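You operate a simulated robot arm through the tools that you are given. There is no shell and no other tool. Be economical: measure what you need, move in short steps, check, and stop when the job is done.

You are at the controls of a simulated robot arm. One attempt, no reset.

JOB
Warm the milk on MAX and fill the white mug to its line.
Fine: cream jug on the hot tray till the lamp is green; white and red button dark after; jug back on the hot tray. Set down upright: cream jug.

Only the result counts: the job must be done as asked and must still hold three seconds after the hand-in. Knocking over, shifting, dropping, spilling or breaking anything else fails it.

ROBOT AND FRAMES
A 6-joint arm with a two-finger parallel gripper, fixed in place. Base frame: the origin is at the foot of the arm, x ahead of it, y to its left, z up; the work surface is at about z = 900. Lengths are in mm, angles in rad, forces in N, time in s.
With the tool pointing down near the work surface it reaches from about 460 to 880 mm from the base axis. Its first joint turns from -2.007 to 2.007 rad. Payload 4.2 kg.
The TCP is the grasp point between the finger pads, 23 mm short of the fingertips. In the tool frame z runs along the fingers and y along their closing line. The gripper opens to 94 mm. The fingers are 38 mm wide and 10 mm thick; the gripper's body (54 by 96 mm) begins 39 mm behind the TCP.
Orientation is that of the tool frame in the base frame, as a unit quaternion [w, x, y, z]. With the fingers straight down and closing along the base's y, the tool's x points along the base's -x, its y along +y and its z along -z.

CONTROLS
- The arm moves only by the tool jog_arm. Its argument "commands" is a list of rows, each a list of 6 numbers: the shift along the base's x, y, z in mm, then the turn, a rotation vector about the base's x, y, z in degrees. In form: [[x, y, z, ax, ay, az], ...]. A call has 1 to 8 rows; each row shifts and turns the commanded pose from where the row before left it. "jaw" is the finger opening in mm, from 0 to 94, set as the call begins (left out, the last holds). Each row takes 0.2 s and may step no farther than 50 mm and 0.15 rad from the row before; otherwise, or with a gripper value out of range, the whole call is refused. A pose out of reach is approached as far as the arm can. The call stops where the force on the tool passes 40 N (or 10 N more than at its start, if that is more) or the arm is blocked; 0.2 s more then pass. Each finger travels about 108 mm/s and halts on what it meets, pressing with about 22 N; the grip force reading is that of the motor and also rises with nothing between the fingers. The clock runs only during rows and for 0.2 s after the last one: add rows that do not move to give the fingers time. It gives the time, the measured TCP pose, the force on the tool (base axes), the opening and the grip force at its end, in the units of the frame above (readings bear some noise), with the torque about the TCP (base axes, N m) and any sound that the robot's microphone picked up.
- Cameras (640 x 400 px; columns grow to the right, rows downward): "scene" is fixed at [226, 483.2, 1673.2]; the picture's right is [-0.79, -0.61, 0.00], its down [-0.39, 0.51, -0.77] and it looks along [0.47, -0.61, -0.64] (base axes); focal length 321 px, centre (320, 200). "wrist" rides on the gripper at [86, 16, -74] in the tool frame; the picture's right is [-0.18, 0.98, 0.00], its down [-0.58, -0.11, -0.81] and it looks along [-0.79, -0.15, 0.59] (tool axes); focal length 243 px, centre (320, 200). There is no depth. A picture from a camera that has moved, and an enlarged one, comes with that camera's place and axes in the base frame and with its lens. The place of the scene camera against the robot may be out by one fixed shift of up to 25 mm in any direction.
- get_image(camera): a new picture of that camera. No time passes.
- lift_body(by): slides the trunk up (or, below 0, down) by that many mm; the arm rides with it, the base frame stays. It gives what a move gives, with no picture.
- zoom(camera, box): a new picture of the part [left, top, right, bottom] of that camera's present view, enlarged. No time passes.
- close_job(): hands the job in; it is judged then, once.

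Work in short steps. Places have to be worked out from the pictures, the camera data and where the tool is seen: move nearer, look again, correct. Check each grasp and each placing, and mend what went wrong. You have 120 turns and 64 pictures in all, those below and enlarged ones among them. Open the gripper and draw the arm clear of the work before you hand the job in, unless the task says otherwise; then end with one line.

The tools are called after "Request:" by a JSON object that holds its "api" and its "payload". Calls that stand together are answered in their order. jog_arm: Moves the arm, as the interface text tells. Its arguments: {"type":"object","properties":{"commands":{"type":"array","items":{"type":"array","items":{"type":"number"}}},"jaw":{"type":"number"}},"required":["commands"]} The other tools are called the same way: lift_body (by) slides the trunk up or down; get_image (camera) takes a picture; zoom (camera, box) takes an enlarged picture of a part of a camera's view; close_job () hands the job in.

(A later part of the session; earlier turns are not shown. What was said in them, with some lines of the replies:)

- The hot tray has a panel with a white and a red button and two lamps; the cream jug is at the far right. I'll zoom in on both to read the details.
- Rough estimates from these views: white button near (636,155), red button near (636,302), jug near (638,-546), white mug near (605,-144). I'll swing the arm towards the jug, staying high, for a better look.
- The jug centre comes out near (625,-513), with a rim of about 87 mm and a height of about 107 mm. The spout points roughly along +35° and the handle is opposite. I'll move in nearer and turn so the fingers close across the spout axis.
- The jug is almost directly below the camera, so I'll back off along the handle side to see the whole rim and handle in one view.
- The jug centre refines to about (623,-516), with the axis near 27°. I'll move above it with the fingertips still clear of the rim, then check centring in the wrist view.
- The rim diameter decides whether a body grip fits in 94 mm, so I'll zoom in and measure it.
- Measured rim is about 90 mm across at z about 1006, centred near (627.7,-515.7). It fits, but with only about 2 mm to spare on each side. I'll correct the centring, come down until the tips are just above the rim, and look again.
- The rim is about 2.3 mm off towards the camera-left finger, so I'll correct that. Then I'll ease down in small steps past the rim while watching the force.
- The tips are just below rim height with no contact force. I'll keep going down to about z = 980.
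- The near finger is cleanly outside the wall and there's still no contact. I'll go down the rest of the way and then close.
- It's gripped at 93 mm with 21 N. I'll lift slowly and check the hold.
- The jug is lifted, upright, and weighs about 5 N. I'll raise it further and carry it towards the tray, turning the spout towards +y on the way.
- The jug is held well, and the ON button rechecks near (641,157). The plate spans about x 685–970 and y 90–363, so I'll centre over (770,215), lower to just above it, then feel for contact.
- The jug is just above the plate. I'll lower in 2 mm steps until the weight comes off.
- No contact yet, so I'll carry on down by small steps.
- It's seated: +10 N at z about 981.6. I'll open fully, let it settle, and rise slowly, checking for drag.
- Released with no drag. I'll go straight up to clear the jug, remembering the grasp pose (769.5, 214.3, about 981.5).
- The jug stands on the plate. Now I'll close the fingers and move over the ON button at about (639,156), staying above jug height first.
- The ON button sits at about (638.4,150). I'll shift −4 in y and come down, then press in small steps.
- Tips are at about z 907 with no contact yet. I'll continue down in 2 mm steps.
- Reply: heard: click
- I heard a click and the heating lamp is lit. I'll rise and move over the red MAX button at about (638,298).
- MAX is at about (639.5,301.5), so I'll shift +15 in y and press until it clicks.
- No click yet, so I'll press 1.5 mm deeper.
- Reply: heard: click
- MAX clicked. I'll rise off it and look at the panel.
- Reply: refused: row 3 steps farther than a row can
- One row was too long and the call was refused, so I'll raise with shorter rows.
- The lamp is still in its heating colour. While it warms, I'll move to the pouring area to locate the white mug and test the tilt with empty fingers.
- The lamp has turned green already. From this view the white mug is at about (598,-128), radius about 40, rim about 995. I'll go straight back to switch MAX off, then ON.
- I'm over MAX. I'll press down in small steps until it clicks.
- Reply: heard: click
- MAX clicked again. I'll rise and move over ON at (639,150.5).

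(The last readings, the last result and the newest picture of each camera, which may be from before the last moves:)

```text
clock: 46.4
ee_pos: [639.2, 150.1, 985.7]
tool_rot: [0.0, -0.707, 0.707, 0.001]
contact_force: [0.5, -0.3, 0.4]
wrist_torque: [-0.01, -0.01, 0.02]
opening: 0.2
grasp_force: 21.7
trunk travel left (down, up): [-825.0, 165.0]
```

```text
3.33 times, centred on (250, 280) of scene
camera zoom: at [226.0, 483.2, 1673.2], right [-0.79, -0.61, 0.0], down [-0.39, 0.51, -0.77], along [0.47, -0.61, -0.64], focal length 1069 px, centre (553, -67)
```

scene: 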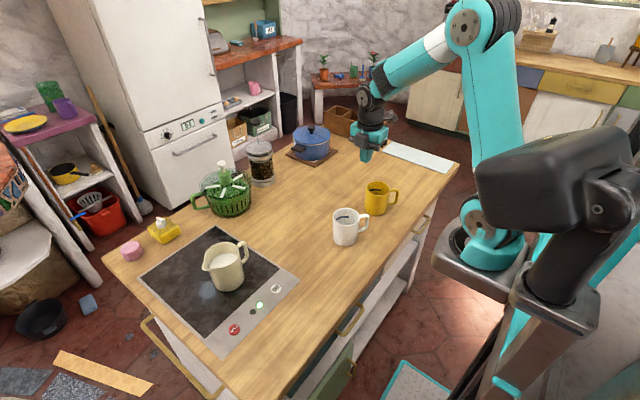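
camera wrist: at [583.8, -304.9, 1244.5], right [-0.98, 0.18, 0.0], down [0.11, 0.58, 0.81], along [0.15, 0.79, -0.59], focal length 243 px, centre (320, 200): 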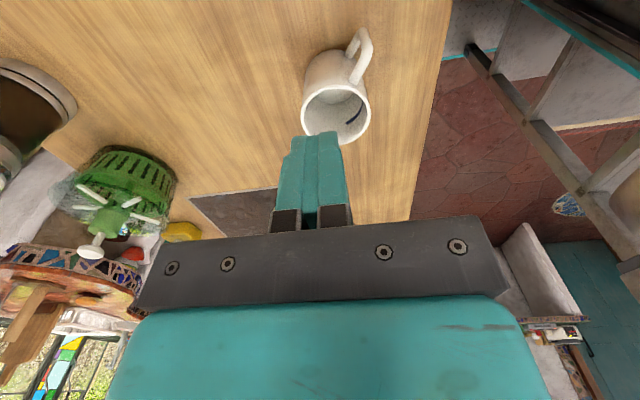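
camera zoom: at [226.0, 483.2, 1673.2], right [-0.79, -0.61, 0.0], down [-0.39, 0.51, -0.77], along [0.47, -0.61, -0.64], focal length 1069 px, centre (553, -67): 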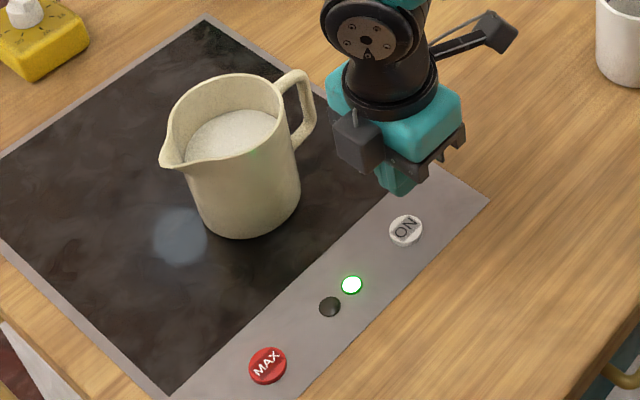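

The green lamp is on and the heat lamp is out. Now I'll press ON to switch it off.

Request:
{"api": "jog_arm", "payload": {"commands": [[0, 0, -30, 0, 0, 0], [0, 0, -20, 0, 0, 0], [0, 0, -6, 0, 0, 0], [0, 0, -2, 0, 0, 0], [0, 0, 0, 0, 0, 0]]}}

Request:
{"api": "jog_arm", "payload": {"commands": [[0, 0, -1.5, 0, 0, 0], [0, 0, 0, 0, 0, 0]]}}

```text
clock: 47.6
ee_pos: [639.0, 150.7, 927.4]
tool_rot: [0.0, -0.707, 0.707, 0.0]
contact_force: [0.1, -0.6, 1.4]
wrist_torque: [-0.01, 0.0, 0.0]
opening: 0.0
grasp_force: 22.2
trunk travel left (down, up): [-825.0, 165.0]
```

```text
clock: 48.2
ee_pos: [640.1, 150.4, 926.3]
tool_rot: [0.0, -0.707, 0.707, 0.0]
contact_force: [1.0, 0.7, 2.6]
wrist_torque: [0.01, -0.03, -0.03]
opening: 0.0
grasp_force: 22.2
trunk travel left (down, up): [-825.0, 165.0]
heard: click
```

ON clicked. I'll rise, then check the lamps.

Request:
{"api": "jog_arm", "payload": {"commands": [[0, 0, 30, 0, 0, 0], [0, 0, 30, 0, 0, 0], [0, 0, 40, 0, 0, 0], [0, 0, 40, 0, 0, 0], [0, 0, 0, 0, 0, 0]]}}

Request:
{"api": "zoom", "payload": {"camera": "scene", "box": [180, 220, 320, 340]}}

```text
clock: 49.4
ee_pos: [636.5, 150.8, 1065.9]
tool_rot: [0.0, 0.707, -0.707, 0.0]
contact_force: [-0.1, 0.7, 0.1]
wrist_torque: [-0.01, 0.0, 0.0]
opening: 0.2
grasp_force: 21.6
trunk travel left (down, up): [-825.0, 165.0]
```

```text
3.33 times, centred on (250, 280) of scene
camera zoom: at [226.0, 483.2, 1673.2], right [-0.79, -0.61, 0.0], down [-0.39, 0.51, -0.77], along [0.47, -0.61, -0.64], focal length 1069 px, centre (553, -67)
```

zoom: 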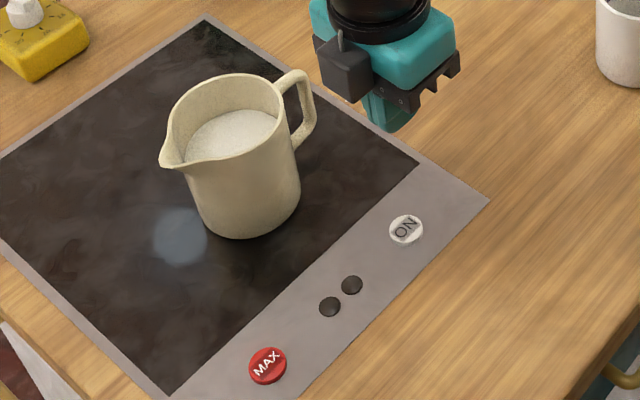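

All lamps are dark and the jug is on the plate. Before picking it up, I'll rehearse the pouring tilt with empty hands above the mug, leaning the tool towards +y, to confirm it can be reached.

Request:
{"api": "jog_arm", "payload": {"commands": [[-5, -42, 8, 0, 0, 0], [-5, -42, 8, 0, 0, 0], [-5, -42, 8, 0, 0, 0], [-5, -42, 8, 0, 0, 0], [-5, -42, 8, 0, 0, 0], [-5, -42, 8, 0, 0, 0], [-5, -42, 8, 0, 0, 0], [-4, -43, 8, 0, 0, 0]]}}

Request:
{"api": "jog_arm", "payload": {"commands": [[0, 0, 0, -8, 0, 0], [0, 0, 0, -8, 0, 0], [0, 0, 0, -8, 0, 0], [0, 0, 0, -8, 0, 0], [0, 0, 0, -8, 0, 0], [0, 0, 0, -8, 0, 0], [0, 0, 0, -8, 0, 0], [0, 0, 0, -8, 0, 0]]}}

Request:
{"api": "jog_arm", "payload": {"commands": [[0, 0, 0, -8, 0, 0], [0, 0, 0, -8, 0, 0], [0, 0, 0, 0, 0, 0]]}}

Request:
{"api": "get_image", "payload": {"camera": "scene"}}

Request:
{"api": "get_image", "payload": {"camera": "wrist"}}

```text
clock: 51.2
ee_pos: [599.9, -186.5, 1132.8]
tool_rot: [0.0, 0.708, -0.707, 0.0]
contact_force: [-0.3, 0.5, 0.6]
wrist_torque: [-0.03, 0.04, 0.02]
opening: 0.1
grasp_force: 21.4
trunk travel left (down, up): [-825.0, 165.0]
```

```text
clock: 53.0
ee_pos: [598.4, -186.1, 1130.5]
tool_rot: [-0.375, -0.599, 0.6, -0.375]
contact_force: [0.7, 0.3, 0.5]
wrist_torque: [0.02, 0.0, 0.02]
opening: 0.0
grasp_force: 21.8
trunk travel left (down, up): [-825.0, 165.0]
```

```text
clock: 53.8
ee_pos: [597.7, -185.6, 1129.9]
tool_rot: [0.454, 0.542, -0.541, 0.455]
contact_force: [-0.9, 0.1, 1.1]
wrist_torque: [-0.01, -0.01, -0.03]
opening: 0.0
grasp_force: 22.2
trunk travel left (down, up): [-825.0, 165.0]
```

```text
28 pictures are left
```

scene: 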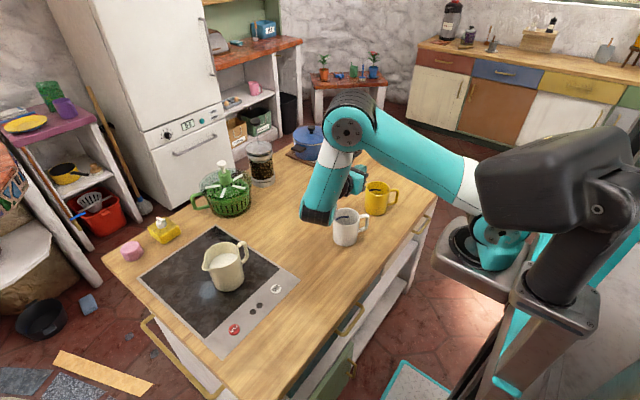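

```text
27 pictures are left
camera wrist: at [582.0, -127.7, 1226.9], right [-0.98, 0.03, -0.18], down [0.11, 0.89, -0.43], along [0.15, -0.45, -0.88], focal length 243 px, centre (320, 200)
```

wrist: 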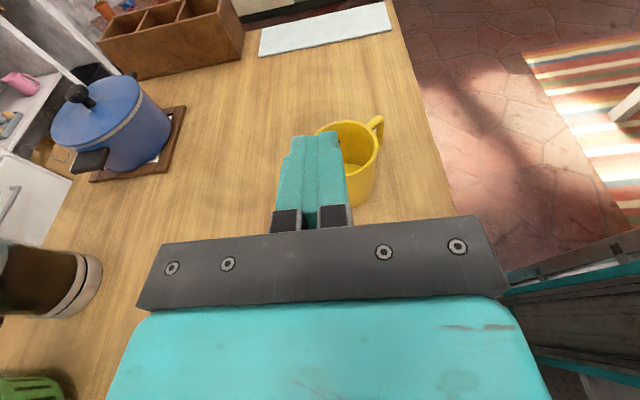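

The pose reaches 80° of tilt with no error, and the mug stays visible in the scene camera. I'll untilt and go back above the jug with the jaws fully open.

Request:
{"api": "jog_arm", "payload": {"commands": [[0, 0, 0, 8, 0, 0], [0, 0, 0, 8, 0, 0], [0, 0, 0, 8, 0, 0], [0, 0, 0, 8, 0, 0], [0, 0, 0, 8, 0, 0], [0, 0, 0, 8, 0, 0], [0, 0, 0, 8, 0, 0], [0, 0, 0, 8, 0, 0]]}}

Request:
{"api": "jog_arm", "payload": {"commands": [[0, 0, 0, 8, 0, 0], [0, 0, 0, 8, 0, 0], [17, 40, 0, 0, 0, 0], [17, 40, 0, 0, 0, 0], [17, 40, 0, 0, 0, 0], [17, 40, 0, 0, 0, 0], [17, 40, 0, 0, 0, 0], [17, 40, 0, 0, 0, 0]], "jaw": 94}}

Request:
{"api": "jog_arm", "payload": {"commands": [[17, 40, 0, 0, 0, 0], [17, 40, 0, 0, 0, 0], [17, 40, 0, 0, 0, 0], [17, 40, -26, 0, 0, 0], [0, 0, -35, 0, 0, 0], [0, 0, -30, 0, 0, 0], [0, 0, 0, 0, 0, 0]]}}

Request:
{"api": "zoom", "payload": {"camera": "wrist", "box": [160, 0, 480, 200]}}

```text
clock: 55.6
ee_pos: [599.9, -185.4, 1131.0]
tool_rot: [-0.098, -0.7, 0.701, -0.097]
contact_force: [-0.2, 0.1, -0.2]
wrist_torque: [-0.04, 0.01, 0.0]
opening: 0.2
grasp_force: 22.1
trunk travel left (down, up): [-825.0, 165.0]
```

```text
clock: 57.4
ee_pos: [701.7, 54.7, 1129.9]
tool_rot: [0.0, -0.707, 0.707, 0.0]
contact_force: [-0.7, -0.6, 0.1]
wrist_torque: [0.0, 0.01, 0.0]
opening: 94.3
grasp_force: 0.2
trunk travel left (down, up): [-825.0, 165.0]
```

```text
refused: row 4 steps farther than a row can; nothing moved
```

```text
2.00 times, centred on (320, 100) of wrist
camera zoom: at [685.3, -32.1, 1202.8], right [-0.98, 0.18, 0.0], down [0.11, 0.58, 0.81], along [0.15, 0.79, -0.59], focal length 485 px, centre (320, 400)
```

zoom: 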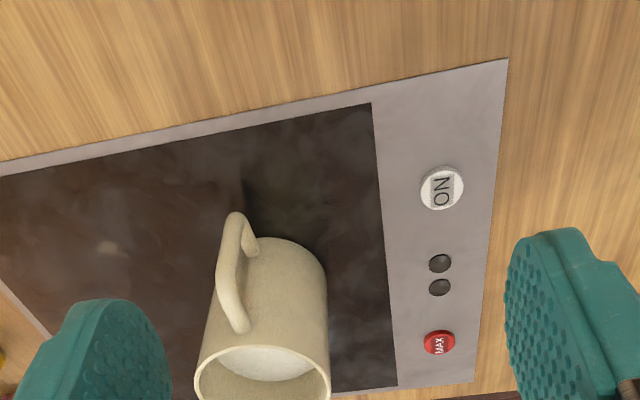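

One row was too long and the call was refused again. The remaining offset is about (+68,+159.6), so I'll repeat it in shorter rows down to a pre-grasp height.

Request:
{"api": "jog_arm", "payload": {"commands": [[17, 40, 0, 0, 0, 0], [17, 40, 0, 0, 0, 0], [17, 40, 0, 0, 0, 0], [17, 39.6, 0, 0, 0, 0], [0, 0, -35, 0, 0, 0], [0, 0, -35, 0, 0, 0], [0, 0, -20, 0, 0, 0], [0, 0, 0, 0, 0, 0]]}}

Request:
{"api": "zoom", "payload": {"camera": "wrist", "box": [160, 0, 480, 200]}}

```text
clock: 59.2
ee_pos: [769.3, 213.0, 1039.0]
tool_rot: [0.0, 0.707, -0.707, 0.0]
contact_force: [-0.4, -0.3, -0.6]
wrist_torque: [0.0, -0.04, 0.02]
opening: 93.9
grasp_force: 0.0
trunk travel left (down, up): [-825.0, 165.0]
```

```text
2.00 times, centred on (320, 100) of wrist
camera zoom: at [751.7, 127.9, 1112.4], right [-0.98, 0.18, 0.0], down [0.11, 0.58, 0.81], along [0.15, 0.79, -0.59], focal length 485 px, centre (320, 400)
```

zoom: 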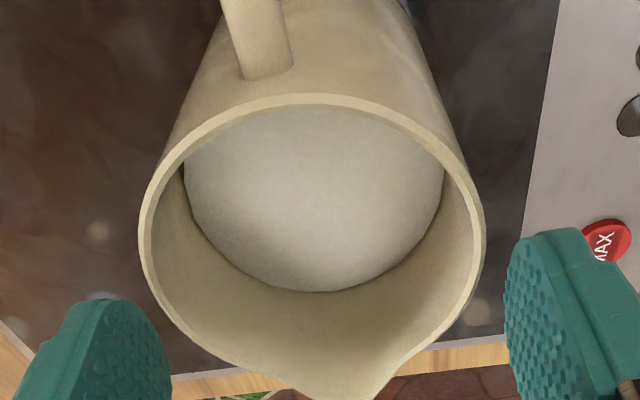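

Compared with the earlier good pre-grasp picture, the rim sits about 2 mm towards +x. I'll correct and recheck.

Request:
{"api": "jog_arm", "payload": {"commands": [[2, 0.3, -4, 0, 0, 0], [0, 0, 0, 0, 0, 0]]}}

Request:
{"api": "zoom", "payload": {"camera": "wrist", "box": [160, 0, 480, 200]}}

```text
clock: 59.8
ee_pos: [770.3, 214.2, 1036.1]
tool_rot: [0.001, 0.707, -0.707, 0.0]
contact_force: [0.2, 0.6, 0.7]
wrist_torque: [0.02, 0.01, 0.01]
opening: 94.3
grasp_force: 0.0
trunk travel left (down, up): [-825.0, 165.0]
```

```text
2.00 times, centred on (320, 100) of wrist
camera zoom: at [754.1, 128.1, 1108.4], right [-0.98, 0.18, 0.0], down [0.11, 0.58, 0.81], along [0.15, 0.79, -0.59], focal length 485 px, centre (320, 400)
```

zoom: 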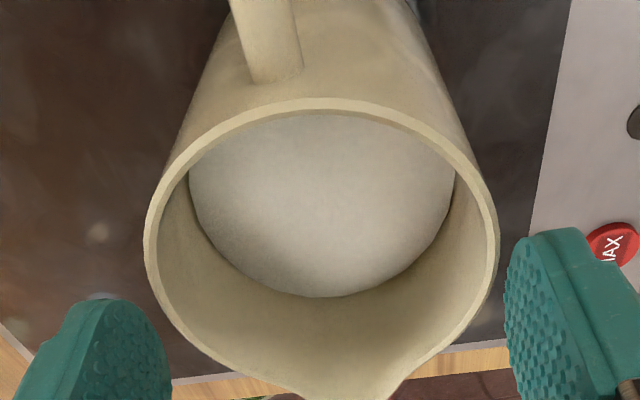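

The view now matches the first successful approach. I'll go down in steps while watching the force.

Request:
{"api": "jog_arm", "payload": {"commands": [[0, -0.5, -4, 0, 0, 0], [0, 0, -4, 0, 0, 0], [0, 0, -4, 0, 0, 0], [0, 0, -4, 0, 0, 0], [0, 0, -4, 0, 0, 0]]}}

Request:
{"api": "jog_arm", "payload": {"commands": [[0, 0, -5, 0, 0, 0], [0, 0, -6, 0, 0, 0], [0, 0, -6, 0, 0, 0], [0, 0, -6, 0, 0, 0], [0, 0, -6, 0, 0, 0], [0, 0, -4, 0, 0, 0], [0, 0, 0, 0, 0, 0]]}}

Request:
{"api": "jog_arm", "payload": {"commands": [[0, 0, 0, 0, 0, 0], [0, 0, 0, 0, 0, 0], [0, 0, 0, 0, 0, 0]], "jaw": 70}}

```text
clock: 60.6
ee_pos: [771.9, 215.1, 1033.0]
tool_rot: [-0.004, 0.708, -0.706, 0.001]
contact_force: [-4.0, -1.9, 16.5]
wrist_torque: [-0.1, 0.79, 0.17]
opening: 94.0
grasp_force: 0.1
trunk travel left (down, up): [-825.0, 165.0]
stopped in row 3: the force on the tool passed its limit at 45 N (the readings are from after the stop); the commanded pose is now the measured one
```

```text
clock: 61.0
ee_pos: [773.9, 215.8, 1033.8]
tool_rot: [-0.007, 0.708, -0.707, 0.001]
contact_force: [-1.2, -1.1, 15.2]
wrist_torque: [-0.13, 0.72, 0.15]
opening: 94.0
grasp_force: 0.0
trunk travel left (down, up): [-825.0, 165.0]
stopped in row 2: the force on the tool passed its limit at 47 N (the readings are from after the stop); the commanded pose is now the measured one
```

```text
clock: 61.8
ee_pos: [773.7, 216.0, 1033.0]
tool_rot: [-0.007, 0.708, -0.706, 0.001]
contact_force: [-5.0, 2.5, 25.6]
wrist_torque: [-0.26, 1.13, -0.13]
opening: 72.2
grasp_force: 2.4
trunk travel left (down, up): [-825.0, 165.0]
```

The −x finger touched the rim because the fit is only about 0.4 mm per side and my 2 mm correction overshot. I should not have chained the close. I'll lift clear and check the jug.

Request:
{"api": "jog_arm", "payload": {"commands": [[0, 0, 5, 0, 0, 0], [0, 0, 10, 0, 0, 0], [0, 0, 10, 0, 0, 0], [0, 0, 0, 0, 0, 0]]}}

Request:
{"api": "jog_arm", "payload": {"commands": [[0, 0, 0, 0, 0, 0], [0, 0, 0, 0, 0, 0], [0, 0, 0, 0, 0, 0]], "jaw": 94}}

Request:
{"api": "get_image", "payload": {"camera": "wrist"}}

Request:
{"api": "zoom", "payload": {"camera": "scene", "box": [180, 220, 320, 340]}}

```text
clock: 62.8
ee_pos: [774.0, 215.7, 1055.6]
tool_rot: [-0.004, 0.708, -0.706, 0.001]
contact_force: [0.7, 0.5, 0.9]
wrist_torque: [-0.01, -0.02, 0.01]
opening: 70.0
grasp_force: 0.1
trunk travel left (down, up): [-825.0, 165.0]
```

```text
clock: 63.6
ee_pos: [773.0, 216.4, 1056.3]
tool_rot: [-0.006, 0.708, -0.706, 0.002]
contact_force: [0.3, 0.6, -1.9]
wrist_torque: [0.0, 0.0, 0.0]
opening: 93.8
grasp_force: 0.2
trunk travel left (down, up): [-825.0, 165.0]
```

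```text
23 pictures are left
camera wrist: at [756.3, 128.9, 1129.0], right [-0.98, 0.18, -0.01], down [0.1, 0.58, 0.81], along [0.15, 0.8, -0.59], focal length 243 px, centre (320, 200)
```

wrist: 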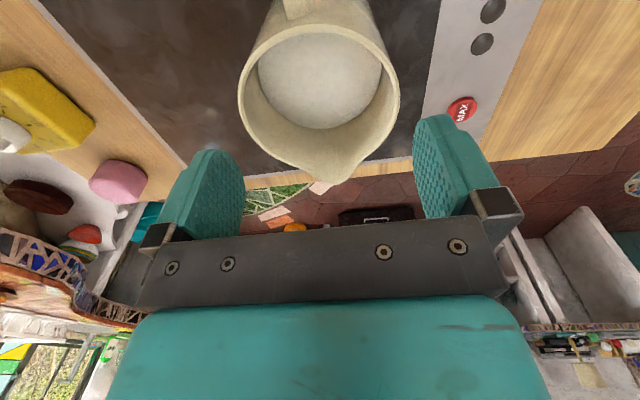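

```text
3.33 times, centred on (250, 280) of scene
camera zoom: at [226.0, 483.2, 1673.2], right [-0.79, -0.61, 0.0], down [-0.39, 0.51, -0.77], along [0.47, -0.61, -0.64], focal length 1069 px, centre (553, -67)
```

zoom: 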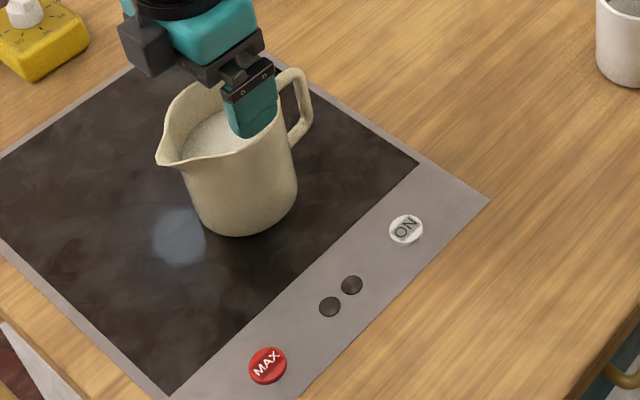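

The jug is still upright on the plate, nudged a few mm, and nothing spilled. I'll straighten the small tool tilt picked up from the contact and re-measure with a sharper zoom.

Request:
{"api": "jog_arm", "payload": {"commands": [[0, 0, -10, -0.28, 0.6, -0.12], [0, 0, -10, 0, 0, 0], [0, 0, 0, 0, 0, 0]]}}

Request:
{"api": "zoom", "payload": {"camera": "wrist", "box": [220, 10, 420, 210]}}

```text
clock: 64.4
ee_pos: [773.1, 215.4, 1035.9]
tool_rot: [0.001, 0.707, -0.707, -0.001]
contact_force: [0.3, -0.8, -0.3]
wrist_torque: [-0.01, -0.02, -0.02]
opening: 93.8
grasp_force: 0.0
trunk travel left (down, up): [-825.0, 165.0]
```

```text
2.00 times, centred on (320, 110) of wrist
camera zoom: at [757.0, 129.6, 1109.2], right [-0.98, 0.18, 0.0], down [0.11, 0.58, 0.81], along [0.15, 0.79, -0.59], focal length 485 px, centre (320, 380)
```

zoom: 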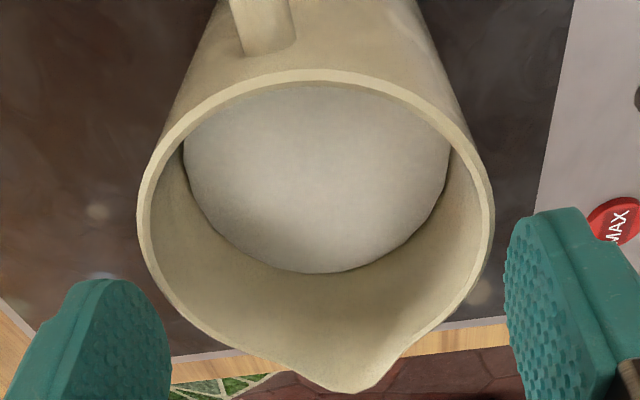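

The tool is about 2.3 mm too far in +y and the jug about 1 mm off to the left. I'll adjust by (0.5,-2.4) and feel down gently, one small step at a time.

Request:
{"api": "jog_arm", "payload": {"commands": [[0.5, -2.4, -2, 0, 0, 0], [0, 0, -1.5, 0, 0, 0], [0, 0, 0, 0, 0, 0]]}}

Request:
{"api": "jog_arm", "payload": {"commands": [[0, 0, -1.5, 0, 0, 0], [0, 0, 0, 0, 0, 0]]}}

```text
clock: 65.2
ee_pos: [774.4, 214.4, 1032.7]
tool_rot: [0.0, 0.708, -0.707, 0.0]
contact_force: [0.0, 1.2, 1.0]
wrist_torque: [-0.04, -0.02, -0.04]
opening: 94.0
grasp_force: 0.0
trunk travel left (down, up): [-825.0, 165.0]
```

```text
clock: 65.8
ee_pos: [774.1, 214.2, 1030.6]
tool_rot: [0.0, -0.707, 0.707, 0.002]
contact_force: [-0.9, -0.5, -0.2]
wrist_torque: [0.01, 0.02, 0.02]
opening: 93.8
grasp_force: 0.1
trunk travel left (down, up): [-825.0, 165.0]
```

No contact yet, so I'll keep feeling down by 1.5 mm.

Request:
{"api": "jog_arm", "payload": {"commands": [[0, 0, -1.5, 0, 0, 0], [0, 0, 0, 0, 0, 0]]}}

Request:
{"api": "jog_arm", "payload": {"commands": [[0, 0, -1.5, 0, 0, 0], [0, 0, 0, 0, 0, 0]]}}

```text
clock: 66.4
ee_pos: [774.2, 213.4, 1029.5]
tool_rot: [0.0, 0.707, -0.707, -0.001]
contact_force: [0.0, 0.8, 0.0]
wrist_torque: [0.02, 0.01, 0.01]
opening: 93.9
grasp_force: 0.0
trunk travel left (down, up): [-825.0, 165.0]
```

```text
clock: 67.0
ee_pos: [774.5, 213.7, 1028.1]
tool_rot: [0.001, -0.707, 0.707, 0.001]
contact_force: [1.1, -0.5, -1.0]
wrist_torque: [-0.02, 0.03, -0.02]
opening: 94.0
grasp_force: 0.1
trunk travel left (down, up): [-825.0, 165.0]
```

Request:
{"api": "jog_arm", "payload": {"commands": [[0, 0, -2, 0, 0, 0], [0, 0, 0, 0, 0, 0]]}}

Request:
{"api": "jog_arm", "payload": {"commands": [[0, 0, -2, 0, 0, 0], [0, 0, 0, 0, 0, 0]]}}

```text
clock: 67.6
ee_pos: [774.7, 213.7, 1026.3]
tool_rot: [0.0, 0.707, -0.707, 0.0]
contact_force: [0.6, 0.3, -0.8]
wrist_torque: [0.01, -0.02, -0.01]
opening: 94.1
grasp_force: 0.1
trunk travel left (down, up): [-825.0, 165.0]
```

```text
clock: 68.2
ee_pos: [773.8, 214.2, 1023.3]
tool_rot: [0.001, -0.707, 0.707, 0.001]
contact_force: [0.1, -0.2, -0.2]
wrist_torque: [0.0, -0.05, -0.01]
opening: 94.0
grasp_force: 0.0
trunk travel left (down, up): [-825.0, 165.0]
```

The tips are below the rim (about 1000) with no force, so both fingers have passed it. I'll go on down in modest steps and check before closing.

Request:
{"api": "jog_arm", "payload": {"commands": [[0, 0, -3, 0, 0, 0], [0, 0, -3, 0, 0, 0], [0, 0, -4, 0, 0, 0], [0, 0, 0, 0, 0, 0]]}}

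Request:
{"api": "jog_arm", "payload": {"commands": [[0, 0, -5, 0, 0, 0], [0, 0, -6, 0, 0, 0], [0, 0, -6, 0, 0, 0], [0, 0, -6, 0, 0, 0], [0, 0, -6, 0, 0, 0], [0, 0, 0, 0, 0, 0]]}}

```text
clock: 69.2
ee_pos: [773.6, 213.3, 1014.9]
tool_rot: [0.001, 0.707, -0.707, 0.0]
contact_force: [-1.3, 0.0, 0.0]
wrist_torque: [-0.03, -0.03, 0.0]
opening: 94.1
grasp_force: 0.0
trunk travel left (down, up): [-825.0, 165.0]
```

```text
clock: 70.6
ee_pos: [773.5, 211.9, 985.4]
tool_rot: [0.001, -0.706, 0.708, 0.001]
contact_force: [-0.4, 0.6, 0.1]
wrist_torque: [-0.02, 0.01, -0.03]
opening: 94.0
grasp_force: 0.1
trunk travel left (down, up): [-825.0, 165.0]
```

I'm down at z about 985 without contact. I'll close the grip now.

Request:
{"api": "jog_arm", "payload": {"commands": [[0, 0, -3, 0, 0, 0], [0, 0, 0, 0, 0, 0], [0, 0, 0, 0, 0, 0], [0, 0, 0, 0, 0, 0]], "jaw": 70}}

Request:
{"api": "jog_arm", "payload": {"commands": [[0, 0, 5, 0, 0, 0], [0, 0, 10, 0, 0, 0], [0, 0, 15, 0, 0, 0], [0, 0, 0, 0, 0, 0]]}}

Request:
{"api": "get_image", "payload": {"camera": "scene"}}

```text
clock: 71.6
ee_pos: [775.3, 213.8, 983.7]
tool_rot: [0.002, -0.707, 0.707, 0.0]
contact_force: [3.0, 2.0, 16.9]
wrist_torque: [-0.03, 0.04, -0.06]
opening: 93.3
grasp_force: 21.7
trunk travel left (down, up): [-825.0, 165.0]
```

```text
clock: 72.6
ee_pos: [774.4, 212.8, 1011.4]
tool_rot: [0.0, -0.707, 0.707, 0.001]
contact_force: [0.2, 1.3, -5.5]
wrist_torque: [0.03, 0.01, -0.01]
opening: 93.2
grasp_force: 21.9
trunk travel left (down, up): [-825.0, 165.0]
```

```text
20 pictures are left
```

scene: 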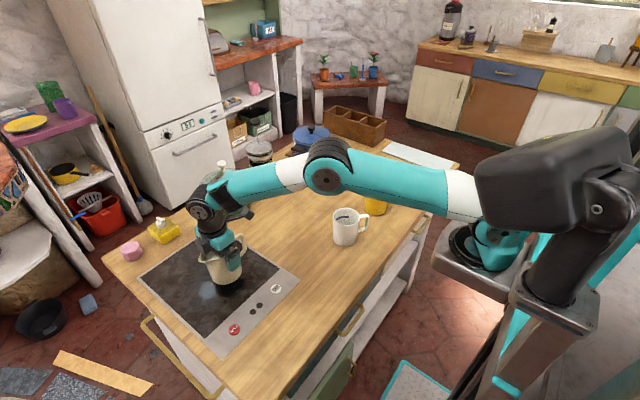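

The grasp is solid at −5.5 N. I'll raise it and carry it upright to the start of the pour, behind the white mug at about (597.5,-200), well above the rims.

Request:
{"api": "jog_arm", "payload": {"commands": [[0, 0, 30, 0, 0, 0], [0, 0, 45, 0, 0, 0], [0, 0, 45, 0, 0, 0], [-12, -28, 0, 0, 0, 0], [-16.5, -38.5, 0, 0, 0, 0], [-16.5, -38.5, 0, 0, 0, 0], [-16.5, -38.5, 0, 0, 0, 0], [-16.5, -38.5, 0, 0, 0, 0]]}}

Request:
{"api": "jog_arm", "payload": {"commands": [[-16.5, -38.5, 0, 0, 0, 0], [-16.5, -38.5, 0, 0, 0, 0], [-16.5, -38.5, 0, 0, 0, 0], [-16.5, -38.5, 0, 0, 0, 0], [-16.5, -38.5, 0, 0, 0, 0], [-16.4, -38.3, 0, 0, 0, 0], [0, 0, 0, 0, 0, 0]]}}

Request:
{"api": "get_image", "payload": {"camera": "scene"}}

```text
clock: 74.4
ee_pos: [695.5, 30.0, 1131.1]
tool_rot: [0.002, -0.707, 0.707, 0.001]
contact_force: [-0.3, 0.0, -5.8]
wrist_torque: [0.03, 0.01, 0.0]
opening: 93.2
grasp_force: 21.3
trunk travel left (down, up): [-825.0, 165.0]
```

```text
clock: 76.0
ee_pos: [599.1, -201.0, 1132.9]
tool_rot: [0.0, 0.707, -0.707, -0.001]
contact_force: [-0.3, -0.2, -5.2]
wrist_torque: [0.1, -0.02, -0.01]
opening: 93.2
grasp_force: 22.1
trunk travel left (down, up): [-825.0, 165.0]
```

```text
19 pictures are left
```

scene: 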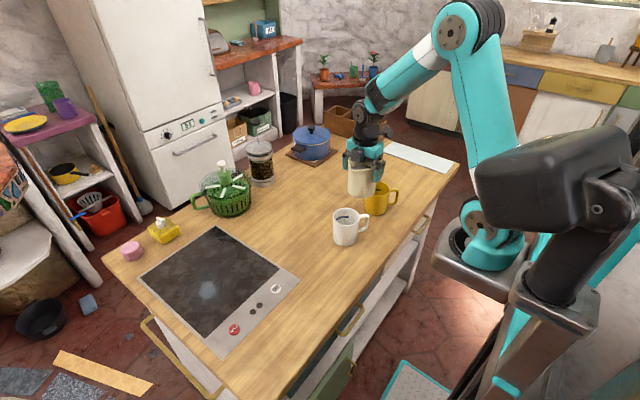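

From the earlier images the milk surface is about 43 mm below the rim, so flow should start near 34° of tilt. I'll tilt to 28° up here, lower to pouring height, and check alignment.

Request:
{"api": "jog_arm", "payload": {"commands": [[0, 0, 0, -5, 0, 0], [0, 0, 0, -5, 0, 0], [0, 0, 0, -5, 0, 0], [0, 0, 0, -5, 0, 0], [0, 0, 0, -4, 0, 0], [0, 0, 0, -4, 0, 0], [0, 0, 0, 0, 0, 0]]}}

Request:
{"api": "jog_arm", "payload": {"commands": [[0, 0, -25, 0, 0, 0], [0, 0, -25, 0, 0, 0], [0, 0, -20, 0, 0, 0], [0, 0, -10, 0, 0, 0], [0, 0, 0, 0, 0, 0]]}}

Request:
{"api": "zoom", "payload": {"camera": "scene", "box": [290, 140, 430, 260]}}

Request:
{"api": "get_image", "payload": {"camera": "wrist"}}

```text
clock: 77.6
ee_pos: [599.1, -198.9, 1133.2]
tool_rot: [-0.171, -0.686, 0.686, -0.171]
contact_force: [0.5, 0.2, -5.1]
wrist_torque: [0.14, 0.01, -0.03]
opening: 93.1
grasp_force: 22.2
trunk travel left (down, up): [-825.0, 165.0]
```

```text
clock: 78.8
ee_pos: [598.0, -200.8, 1052.2]
tool_rot: [-0.172, -0.685, 0.687, -0.169]
contact_force: [-0.6, -0.6, -5.1]
wrist_torque: [0.16, 0.0, -0.02]
opening: 93.2
grasp_force: 22.1
trunk travel left (down, up): [-825.0, 165.0]
```

```text
3.33 times, centred on (360, 200) of scene
camera zoom: at [226.0, 483.2, 1673.2], right [-0.79, -0.61, 0.0], down [-0.39, 0.51, -0.77], along [0.47, -0.61, -0.64], focal length 1069 px, centre (187, 200)
```

zoom: 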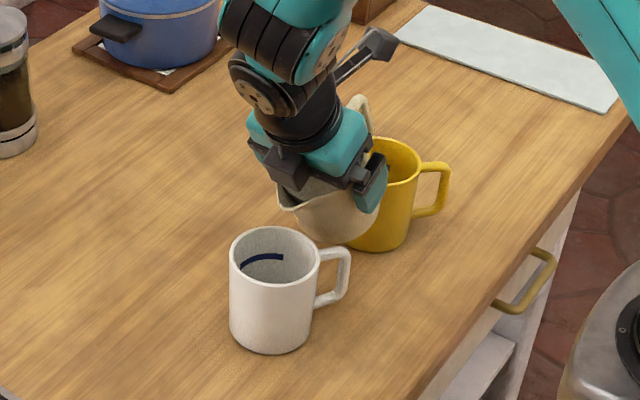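

```text
17 pictures are left
camera wrist: at [581.2, -241.1, 1157.5], right [-0.98, 0.16, -0.09], down [0.11, 0.89, 0.44], along [0.15, 0.42, -0.89], focal length 243 px, centre (320, 200)
```

wrist: 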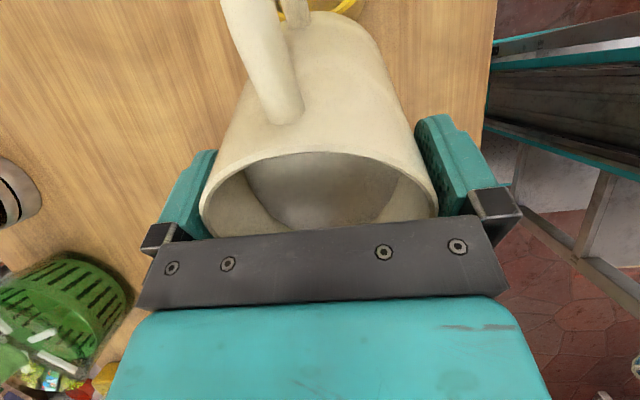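

Alignment is good: the spout tip sits over the mug opening, about 45 mm above the rim. I'll tilt slowly to 36° and watch for milk.

Request:
{"api": "jog_arm", "payload": {"commands": [[0, 0, -2, -2, 0, 0], [0, 1, -2, -2, 0, 0], [0, 0, -1, -2, 0, 0], [0, 1, 0, -2, 0, 0], [0, 0, 0, 0, 0, 0], [0, 0, 0, 0, 0, 0]]}}

Request:
{"api": "zoom", "payload": {"camera": "scene", "box": [290, 140, 430, 260]}}

```text
clock: 80.2
ee_pos: [598.3, -197.3, 1048.3]
tool_rot: [0.217, 0.673, -0.673, 0.218]
contact_force: [0.1, 0.2, -5.9]
wrist_torque: [0.16, 0.0, 0.01]
opening: 93.3
grasp_force: 21.6
trunk travel left (down, up): [-825.0, 165.0]
```

```text
3.33 times, centred on (360, 200) of scene
camera zoom: at [226.0, 483.2, 1673.2], right [-0.79, -0.61, 0.0], down [-0.39, 0.51, -0.77], along [0.47, -0.61, -0.64], focal length 1069 px, centre (187, 200)
```

zoom: 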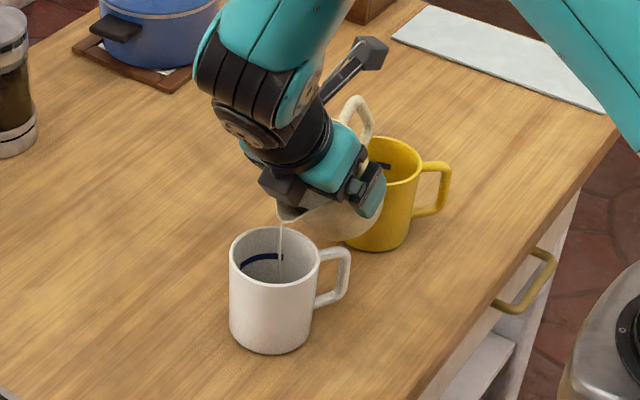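

Milk is flowing in a thin stream into the mug. I'll go on tilting slowly to 44° and check the weight as well.

Request:
{"api": "jog_arm", "payload": {"commands": [[0, 0.5, 0, -2, 0, 0], [0, 0, 0, 0, 0, 0], [0, 0.5, 0, -2, 0, 0], [0, 0, 0, 0, 0, 0], [0, 0.5, 0, -2, 0, 0], [0, 0, 0, 0, 0, 0], [0, 0.5, 0, -2, 0, 0], [0, 0, 0, 0, 0, 0]]}}

Request:
{"api": "jog_arm", "payload": {"commands": [[0, 0, 0, 0, 0, 0], [0, 0, 0, 0, 0, 0], [0, 0, 0, 0, 0, 0], [0, 0, 0, 0, 0, 0]]}}

Request:
{"api": "zoom", "payload": {"camera": "scene", "box": [310, 180, 400, 260]}}

```text
clock: 82.0
ee_pos: [598.0, -195.1, 1046.4]
tool_rot: [-0.265, -0.656, 0.656, -0.264]
contact_force: [0.0, 0.2, -5.5]
wrist_torque: [0.17, 0.0, -0.05]
opening: 93.1
grasp_force: 22.1
trunk travel left (down, up): [-825.0, 165.0]
```

```text
clock: 83.0
ee_pos: [598.3, -194.4, 1047.3]
tool_rot: [-0.265, -0.656, 0.656, -0.264]
contact_force: [-0.7, -0.6, -4.7]
wrist_torque: [0.14, 0.0, 0.02]
opening: 93.2
grasp_force: 22.0
trunk travel left (down, up): [-825.0, 165.0]
```

```text
5.00 times, centred on (355, 220) of scene
camera zoom: at [226.0, 483.2, 1673.2], right [-0.79, -0.61, 0.0], down [-0.39, 0.51, -0.77], along [0.47, -0.61, -0.64], focal length 1603 px, centre (145, 100)
```

zoom: 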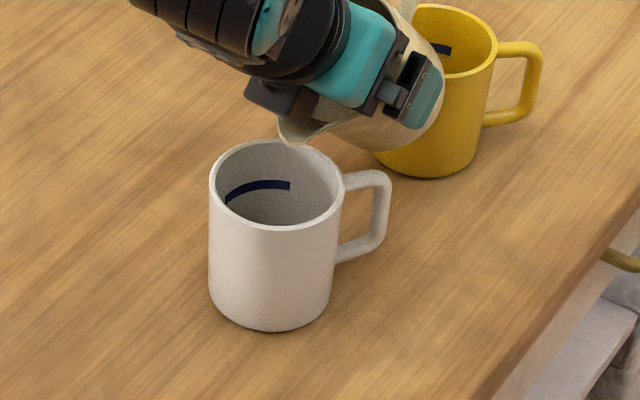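

The flow has paused at 44°, at equilibrium. I'll tilt on to 52°, keeping the spout in place.

Request:
{"api": "jog_arm", "payload": {"commands": [[0, 0.8, 1, -2, 0, 0], [0, 0, 0, 0, 0, 0], [0, 0.8, 1, -2, 0, 0], [0, 0, 0, 0, 0, 0], [0, 0.8, 1, -2, 0, 0], [0, 0, 0, 0, 0, 0], [0, 0.8, 1, -2, 0, 0], [0, 0, 0, 0, 0, 0]]}}

Request:
{"api": "zoom", "payload": {"camera": "scene", "box": [310, 180, 400, 260]}}

Request:
{"api": "jog_arm", "payload": {"commands": [[0, 0, 0, 0, 0, 0], [0, 0, 0, 0, 0, 0], [0, 0, 0, 0, 0, 0], [0, 0, 0, 0, 0, 0]]}}

```text
clock: 84.8
ee_pos: [596.1, -192.5, 1050.6]
tool_rot: [-0.309, -0.635, 0.636, -0.31]
contact_force: [-0.4, -0.5, -3.1]
wrist_torque: [0.14, 0.02, -0.03]
opening: 93.3
grasp_force: 21.8
trunk travel left (down, up): [-825.0, 165.0]
```

```text
5.00 times, centred on (355, 220) of scene
camera zoom: at [226.0, 483.2, 1673.2], right [-0.79, -0.61, 0.0], down [-0.39, 0.51, -0.77], along [0.47, -0.61, -0.64], focal length 1603 px, centre (145, 100)
```

zoom: 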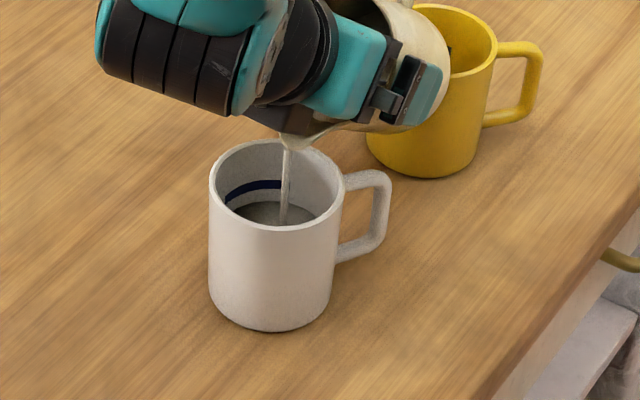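

```text
clock: 85.8
ee_pos: [598.0, -191.8, 1052.0]
tool_rot: [0.31, 0.636, -0.636, 0.31]
contact_force: [0.6, 0.3, -3.9]
wrist_torque: [0.16, 0.01, 0.02]
opening: 92.9
grasp_force: 22.2
trunk travel left (down, up): [-825.0, 165.0]
```

Milk level in the mug is rising and near the line. I'll look closely before adding any more.

Request:
{"api": "zoom", "payload": {"camera": "scene", "box": [330, 200, 370, 235]}}

```text
11.43 times, centred on (350, 218) of scene
camera zoom: at [226.0, 483.2, 1673.2], right [-0.79, -0.61, 0.0], down [-0.39, 0.51, -0.77], along [0.47, -0.61, -0.64], focal length 3664 px, centre (-23, 0)
```

zoom: 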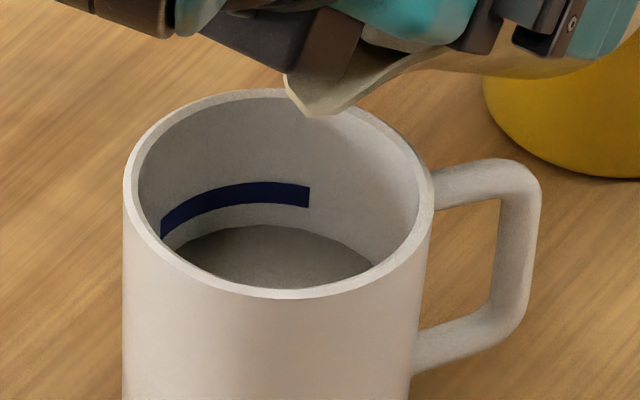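

The flow stopped with the level about 10 mm below the middle of the line band, which is about 40 ml. I'll tilt 3° more and look.

Request:
{"api": "jog_arm", "payload": {"commands": [[0, 0.6, 0.7, -1, 0, 0], [0, 0, 0, 0, 0, 0], [0, 0.6, 0.7, -1, 0, 0], [0, 0, 0, 0, 0, 0], [0, 0.6, 0.7, -1, 0, 0], [0, 0, 0, 0, 0, 0], [0, 0, 0, 0, 0, 0], [0, 0, 0, 0, 0, 0]]}}

Request:
{"api": "jog_arm", "payload": {"commands": [[0, 0, 0, 0, 0, 0], [0, 0, 0, 0, 0, 0], [0, 0, 0, 0, 0, 0], [0, 0, 0, 0, 0, 0]]}}

Request:
{"api": "zoom", "payload": {"camera": "scene", "box": [330, 200, 370, 235]}}

```text
clock: 87.6
ee_pos: [598.3, -191.2, 1052.2]
tool_rot: [-0.326, -0.627, 0.628, -0.326]
contact_force: [0.2, -0.1, -3.3]
wrist_torque: [0.12, -0.04, -0.01]
opening: 92.9
grasp_force: 22.3
trunk travel left (down, up): [-825.0, 165.0]
```

```text
clock: 88.6
ee_pos: [598.6, -191.2, 1053.1]
tool_rot: [-0.326, -0.627, 0.628, -0.326]
contact_force: [0.2, 0.0, -3.4]
wrist_torque: [0.13, -0.01, 0.02]
opening: 93.2
grasp_force: 22.0
trunk travel left (down, up): [-825.0, 165.0]
```

```text
11.43 times, centred on (350, 218) of scene
camera zoom: at [226.0, 483.2, 1673.2], right [-0.79, -0.61, 0.0], down [-0.39, 0.51, -0.77], along [0.47, -0.61, -0.64], focal length 3664 px, centre (-23, 0)
```

zoom: 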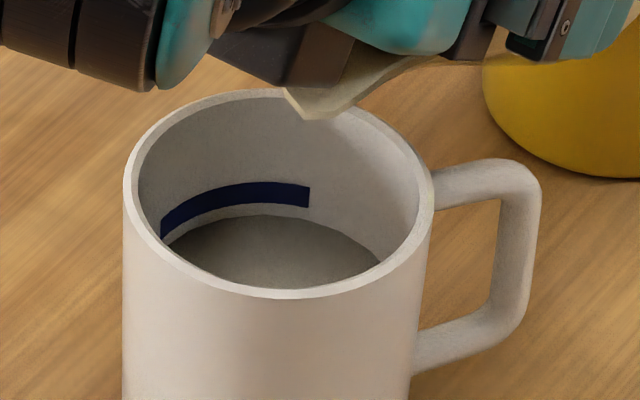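

That 3° raised the level by about 11 px, and 21 px remain to the band centre. I'll add 4° and recheck.

Request:
{"api": "jog_arm", "payload": {"commands": [[0, 0.7, 0.8, -1, 0, 0], [0, 0, 0, 0, 0, 0], [0, 0.7, 0.8, -1, 0, 0], [0, 0, 0, 0, 0, 0], [0, 0.7, 0.8, -1, 0, 0], [0, 0, 0, 0, 0, 0], [0, 0.7, 0.8, -1, 0, 0], [0, 0, 0, 0, 0, 0]]}}

Request:
{"api": "jog_arm", "payload": {"commands": [[0, 0, 0, 0, 0, 0], [0, 0, 0, 0, 0, 0], [0, 0, 0, 0, 0, 0], [0, 0, 0, 0, 0, 0], [0, 0, 0, 0, 0, 0]]}}

Request:
{"api": "zoom", "payload": {"camera": "scene", "box": [330, 200, 370, 235]}}

```text
clock: 90.4
ee_pos: [596.9, -186.7, 1056.4]
tool_rot: [-0.348, -0.615, 0.616, -0.347]
contact_force: [0.7, 0.1, -3.4]
wrist_torque: [0.12, 0.05, 0.03]
opening: 93.1
grasp_force: 22.0
trunk travel left (down, up): [-825.0, 165.0]
```

```text
clock: 91.6
ee_pos: [597.0, -187.4, 1056.5]
tool_rot: [0.348, 0.616, -0.615, 0.348]
contact_force: [0.0, -0.6, -3.0]
wrist_torque: [0.08, 0.0, -0.02]
opening: 93.0
grasp_force: 21.8
trunk travel left (down, up): [-825.0, 165.0]
```

```text
11.43 times, centred on (350, 218) of scene
camera zoom: at [226.0, 483.2, 1673.2], right [-0.79, -0.61, 0.0], down [-0.39, 0.51, -0.77], along [0.47, -0.61, -0.64], focal length 3664 px, centre (-23, 0)
```

zoom: 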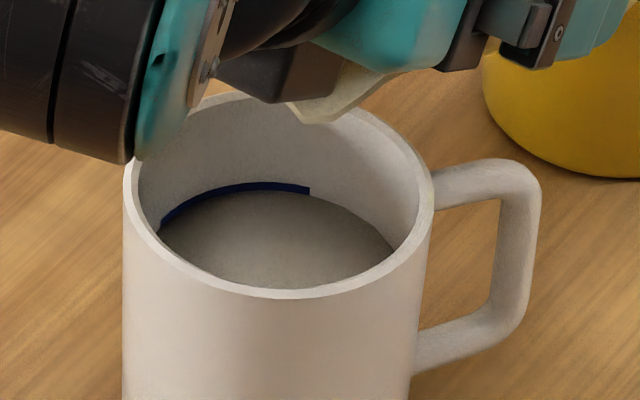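

The level is now at the line, with the lower half of the band covered. I'll tilt back upright while rising, keeping the spout over the mug.

Request:
{"api": "jog_arm", "payload": {"commands": [[0, 0, 1, 5, 0, 0], [0, -1, 4, 5, 0, 0], [0, -2, 8, 5, 0, 0], [0, -3, 10, 5, 0, 0], [0, -3, 12, 5, 0, 0], [0, -3, 12, 5, 0, 0], [0, 0, 12, 5, 0, 0], [0, 0, 12, 5, 0, 0]]}}

Request:
{"api": "jog_arm", "payload": {"commands": [[0, 0, 0, 5, 0, 0], [0, 0, 0, 5, 0, 0], [0, 0, 0, 5, 0, 0], [0, 0, 0, 4, 0, 0], [0, 0, 0, 0, 0, 0]]}}

Request:
{"api": "get_image", "payload": {"camera": "scene"}}

```text
clock: 93.4
ee_pos: [598.0, -199.7, 1126.6]
tool_rot: [0.116, 0.698, -0.697, 0.116]
contact_force: [0.9, -0.6, -3.3]
wrist_torque: [0.07, -0.02, 0.01]
opening: 93.0
grasp_force: 22.2
trunk travel left (down, up): [-825.0, 165.0]
```

```text
clock: 94.6
ee_pos: [597.6, -199.5, 1127.9]
tool_rot: [0.0, 0.707, -0.707, 0.0]
contact_force: [0.4, 0.3, -2.7]
wrist_torque: [0.03, 0.0, 0.0]
opening: 93.1
grasp_force: 21.9
trunk travel left (down, up): [-825.0, 165.0]
```

```text
10 pictures are left
```

scene: 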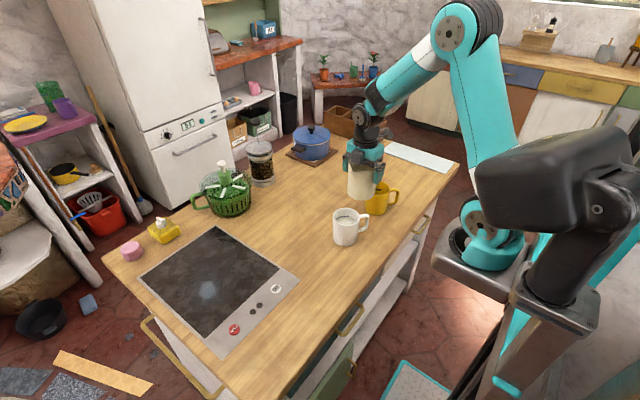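

Clean: the mug is filled, no drips, and the tool is exactly upright. I'll carry the jug back above the hot tray at (774,213).

Request:
{"api": "jog_arm", "payload": {"commands": [[8, 19, 5, 0, 0, 0], [16, 37.5, 0, 0, 0, 0], [16.5, 38.5, 0, 0, 0, 0], [16.5, 38.5, 0, 0, 0, 0], [16.5, 38.5, 0, 0, 0, 0], [16.5, 38.5, 0, 0, 0, 0], [16.5, 38.5, 0, 0, 0, 0], [16.5, 38.5, 0, 0, 0, 0]]}}

Request:
{"api": "jog_arm", "payload": {"commands": [[16.5, 38.5, 0, 0, 0, 0], [16.5, 38.5, 0, 0, 0, 0], [16, 38, 0, 0, 0, 0], [4, 9.5, 0, 0, 0, 0], [0, 0, -40, 0, 0, 0], [0, 0, -40, 0, 0, 0], [0, 0, -35, 0, 0, 0], [0, 0, 0, 0, 0, 0]]}}

Request:
{"api": "jog_arm", "payload": {"commands": [[0, 0, -10, 0, 0, 0], [0, 0, -10, 0, 0, 0], [0, 0, -5, 0, 0, 0], [0, 0, -4, 0, 0, 0], [0, 0, 0, 0, 0, 0]]}}

```text
clock: 96.4
ee_pos: [718.5, 89.0, 1133.6]
tool_rot: [0.0, -0.706, 0.708, 0.001]
contact_force: [-0.3, -0.3, -3.0]
wrist_torque: [0.05, -0.04, 0.01]
opening: 93.1
grasp_force: 22.3
trunk travel left (down, up): [-825.0, 165.0]
```

```text
clock: 98.2
ee_pos: [772.9, 211.1, 1017.5]
tool_rot: [-0.001, 0.707, -0.707, 0.0]
contact_force: [-0.5, -0.1, -3.7]
wrist_torque: [0.06, -0.02, 0.01]
opening: 93.0
grasp_force: 22.1
trunk travel left (down, up): [-825.0, 165.0]
```

```text
clock: 99.4
ee_pos: [772.1, 212.9, 989.0]
tool_rot: [0.0, -0.707, 0.707, 0.001]
contact_force: [0.7, -0.3, -2.4]
wrist_torque: [0.04, 0.0, 0.0]
opening: 93.1
grasp_force: 21.9
trunk travel left (down, up): [-825.0, 165.0]
```

The jug is a few mm above the plate. I'll lower gently to contact.

Request:
{"api": "jog_arm", "payload": {"commands": [[0, 0, -2, 0, 0, 0], [0, 0, -2, 0, 0, 0], [0, 0, 0, 0, 0, 0]]}}

Request:
{"api": "jog_arm", "payload": {"commands": [[0, 0, -1, 0, 0, 0], [0, 0, 0, 0, 0, 0]]}}

Request:
{"api": "jog_arm", "payload": {"commands": [[0, 0, -1, 0, 0, 0], [0, 0, 0, 0, 0, 0]]}}

```text
clock: 100.2
ee_pos: [773.4, 212.8, 985.2]
tool_rot: [0.0, -0.707, 0.707, 0.001]
contact_force: [0.6, 0.0, -2.9]
wrist_torque: [0.02, -0.01, 0.02]
opening: 93.0
grasp_force: 22.2
trunk travel left (down, up): [-825.0, 165.0]
```

```text
clock: 100.8
ee_pos: [773.0, 213.0, 984.9]
tool_rot: [0.0, 0.707, -0.707, 0.0]
contact_force: [-1.3, 0.4, 2.6]
wrist_torque: [-0.2, 0.1, -0.04]
opening: 92.9
grasp_force: 22.1
trunk travel left (down, up): [-825.0, 165.0]
```

```text
clock: 101.4
ee_pos: [772.7, 213.6, 983.2]
tool_rot: [-0.002, 0.708, -0.707, -0.001]
contact_force: [-0.8, 0.8, 13.9]
wrist_torque: [-0.43, 0.02, -0.02]
opening: 93.1
grasp_force: 21.5
trunk travel left (down, up): [-825.0, 165.0]
```

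It's seated at +14 N. I'll back off slightly, open, and rise in small steps to check there's no drag.

Request:
{"api": "jog_arm", "payload": {"commands": [[0, 0, 0.8, 0, 0, 0], [0, 0, 0, 0, 0, 0], [0, 0, 0, 0, 0, 0]], "jaw": 94}}

Request:
{"api": "jog_arm", "payload": {"commands": [[0, 0, 4, 0, 0, 0], [0, 0, 4, 0, 0, 0], [0, 0, 0, 0, 0, 0]]}}

Request:
{"api": "zoom", "payload": {"camera": "scene", "box": [180, 220, 320, 340]}}

```text
clock: 102.2
ee_pos: [772.8, 212.8, 982.9]
tool_rot: [0.0, 0.707, -0.707, -0.001]
contact_force: [0.6, 0.3, 1.1]
wrist_torque: [-0.01, -0.01, -0.04]
opening: 94.2
grasp_force: 0.0
trunk travel left (down, up): [-825.0, 165.0]
```

```text
clock: 103.0
ee_pos: [773.5, 212.1, 990.7]
tool_rot: [-0.001, 0.708, -0.707, -0.001]
contact_force: [-0.5, 0.5, -1.2]
wrist_torque: [0.01, -0.03, -0.02]
opening: 94.1
grasp_force: 0.1
trunk travel left (down, up): [-825.0, 165.0]
```

```text
3.33 times, centred on (250, 280) of scene
camera zoom: at [226.0, 483.2, 1673.2], right [-0.79, -0.61, 0.0], down [-0.39, 0.51, -0.77], along [0.47, -0.61, -0.64], focal length 1069 px, centre (553, -67)
```

zoom: 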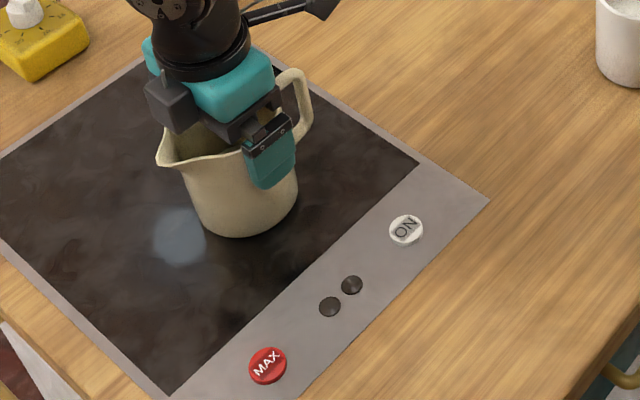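

The jug is released and standing, and the lamps are dark. I'll rise straight up in gentle steps.

Request:
{"api": "jog_arm", "payload": {"commands": [[0, 0, 6, 0, 0, 0], [0, 0, 8, 0, 0, 0], [0, 0, 10, 0, 0, 0], [0, 0, 15, 0, 0, 0], [0, 0, 0, 0, 0, 0]]}}

Request:
{"api": "jog_arm", "payload": {"commands": [[0, 0, 40, 0, 0, 0], [0, 0, 45, 0, 0, 0], [0, 0, 45, 0, 0, 0], [-35, -20, 20, 0, 0, 0], [-35, -20, 20, 0, 0, 0], [-35, -20, 0, 0, 0, 0], [-35, -20, 0, 0, 0, 0], [0, 0, 0, 0, 0, 0]]}}

Request:
{"api": "get_image", "payload": {"camera": "scene"}}

Request:
{"api": "zoom", "payload": {"camera": "scene", "box": [330, 200, 370, 235]}}

Request:
{"api": "zoom", "payload": {"camera": "scene", "box": [180, 220, 320, 340]}}

```text
clock: 104.2
ee_pos: [773.4, 211.4, 1030.3]
tool_rot: [0.001, -0.707, 0.707, 0.002]
contact_force: [-0.1, 1.0, 0.6]
wrist_torque: [0.01, 0.02, -0.01]
opening: 94.0
grasp_force: 0.1
trunk travel left (down, up): [-825.0, 165.0]
```

```text
clock: 106.0
ee_pos: [633.9, 135.0, 1199.8]
tool_rot: [-0.001, 0.707, -0.707, 0.0]
contact_force: [-0.1, -0.1, -0.2]
wrist_torque: [0.0, -0.01, 0.0]
opening: 94.1
grasp_force: 0.1
trunk travel left (down, up): [-825.0, 165.0]
```

```text
8 pictures are left
```

scene: 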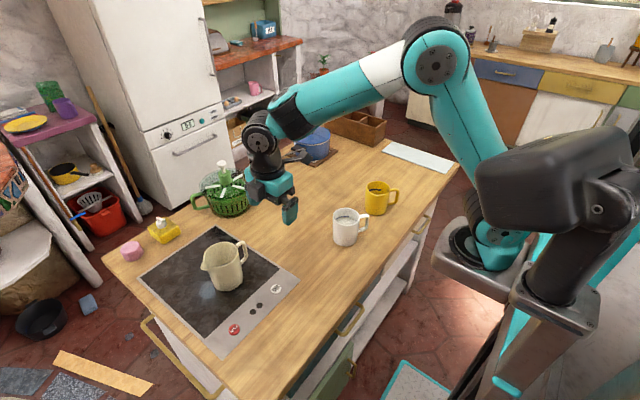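

```text
11.43 times, centred on (350, 218) of scene
camera zoom: at [226.0, 483.2, 1673.2], right [-0.79, -0.61, 0.0], down [-0.39, 0.51, -0.77], along [0.47, -0.61, -0.64], focal length 3664 px, centre (-23, 0)
```

zoom: 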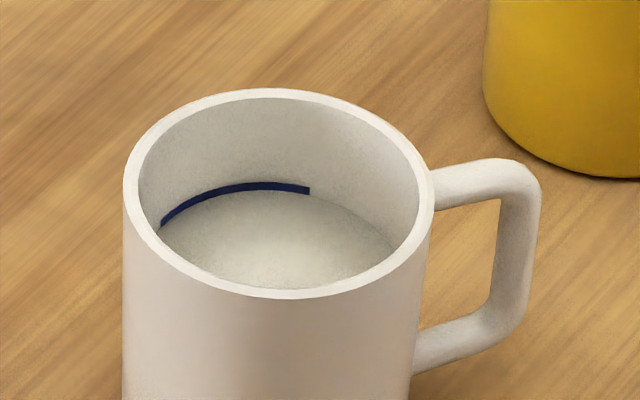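

```text
3.33 times, centred on (250, 280) of scene
camera zoom: at [226.0, 483.2, 1673.2], right [-0.79, -0.61, 0.0], down [-0.39, 0.51, -0.77], along [0.47, -0.61, -0.64], focal length 1069 px, centre (553, -67)
```

zoom: 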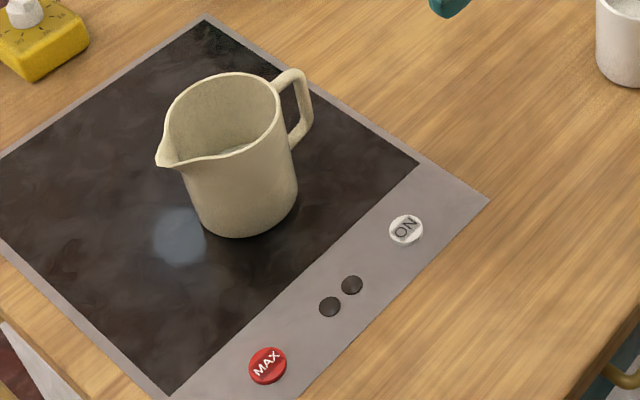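

The mug is filled to its line, the jug stands upright on the tray, the panel is dark, and the open gripper is clear. I'm handing in the job.

Request:
{"api": "close_job", "payload": {}}

```text
The job is handed in.
```

The milk was warmed on MAX until the lamp turned green, both buttons were switched off, the white mug is filled to its line, and the cream jug is back upright on the hot tray; while re-gripping it I touched its rim and nudged it a few mm on the tray, with nothing spilled.
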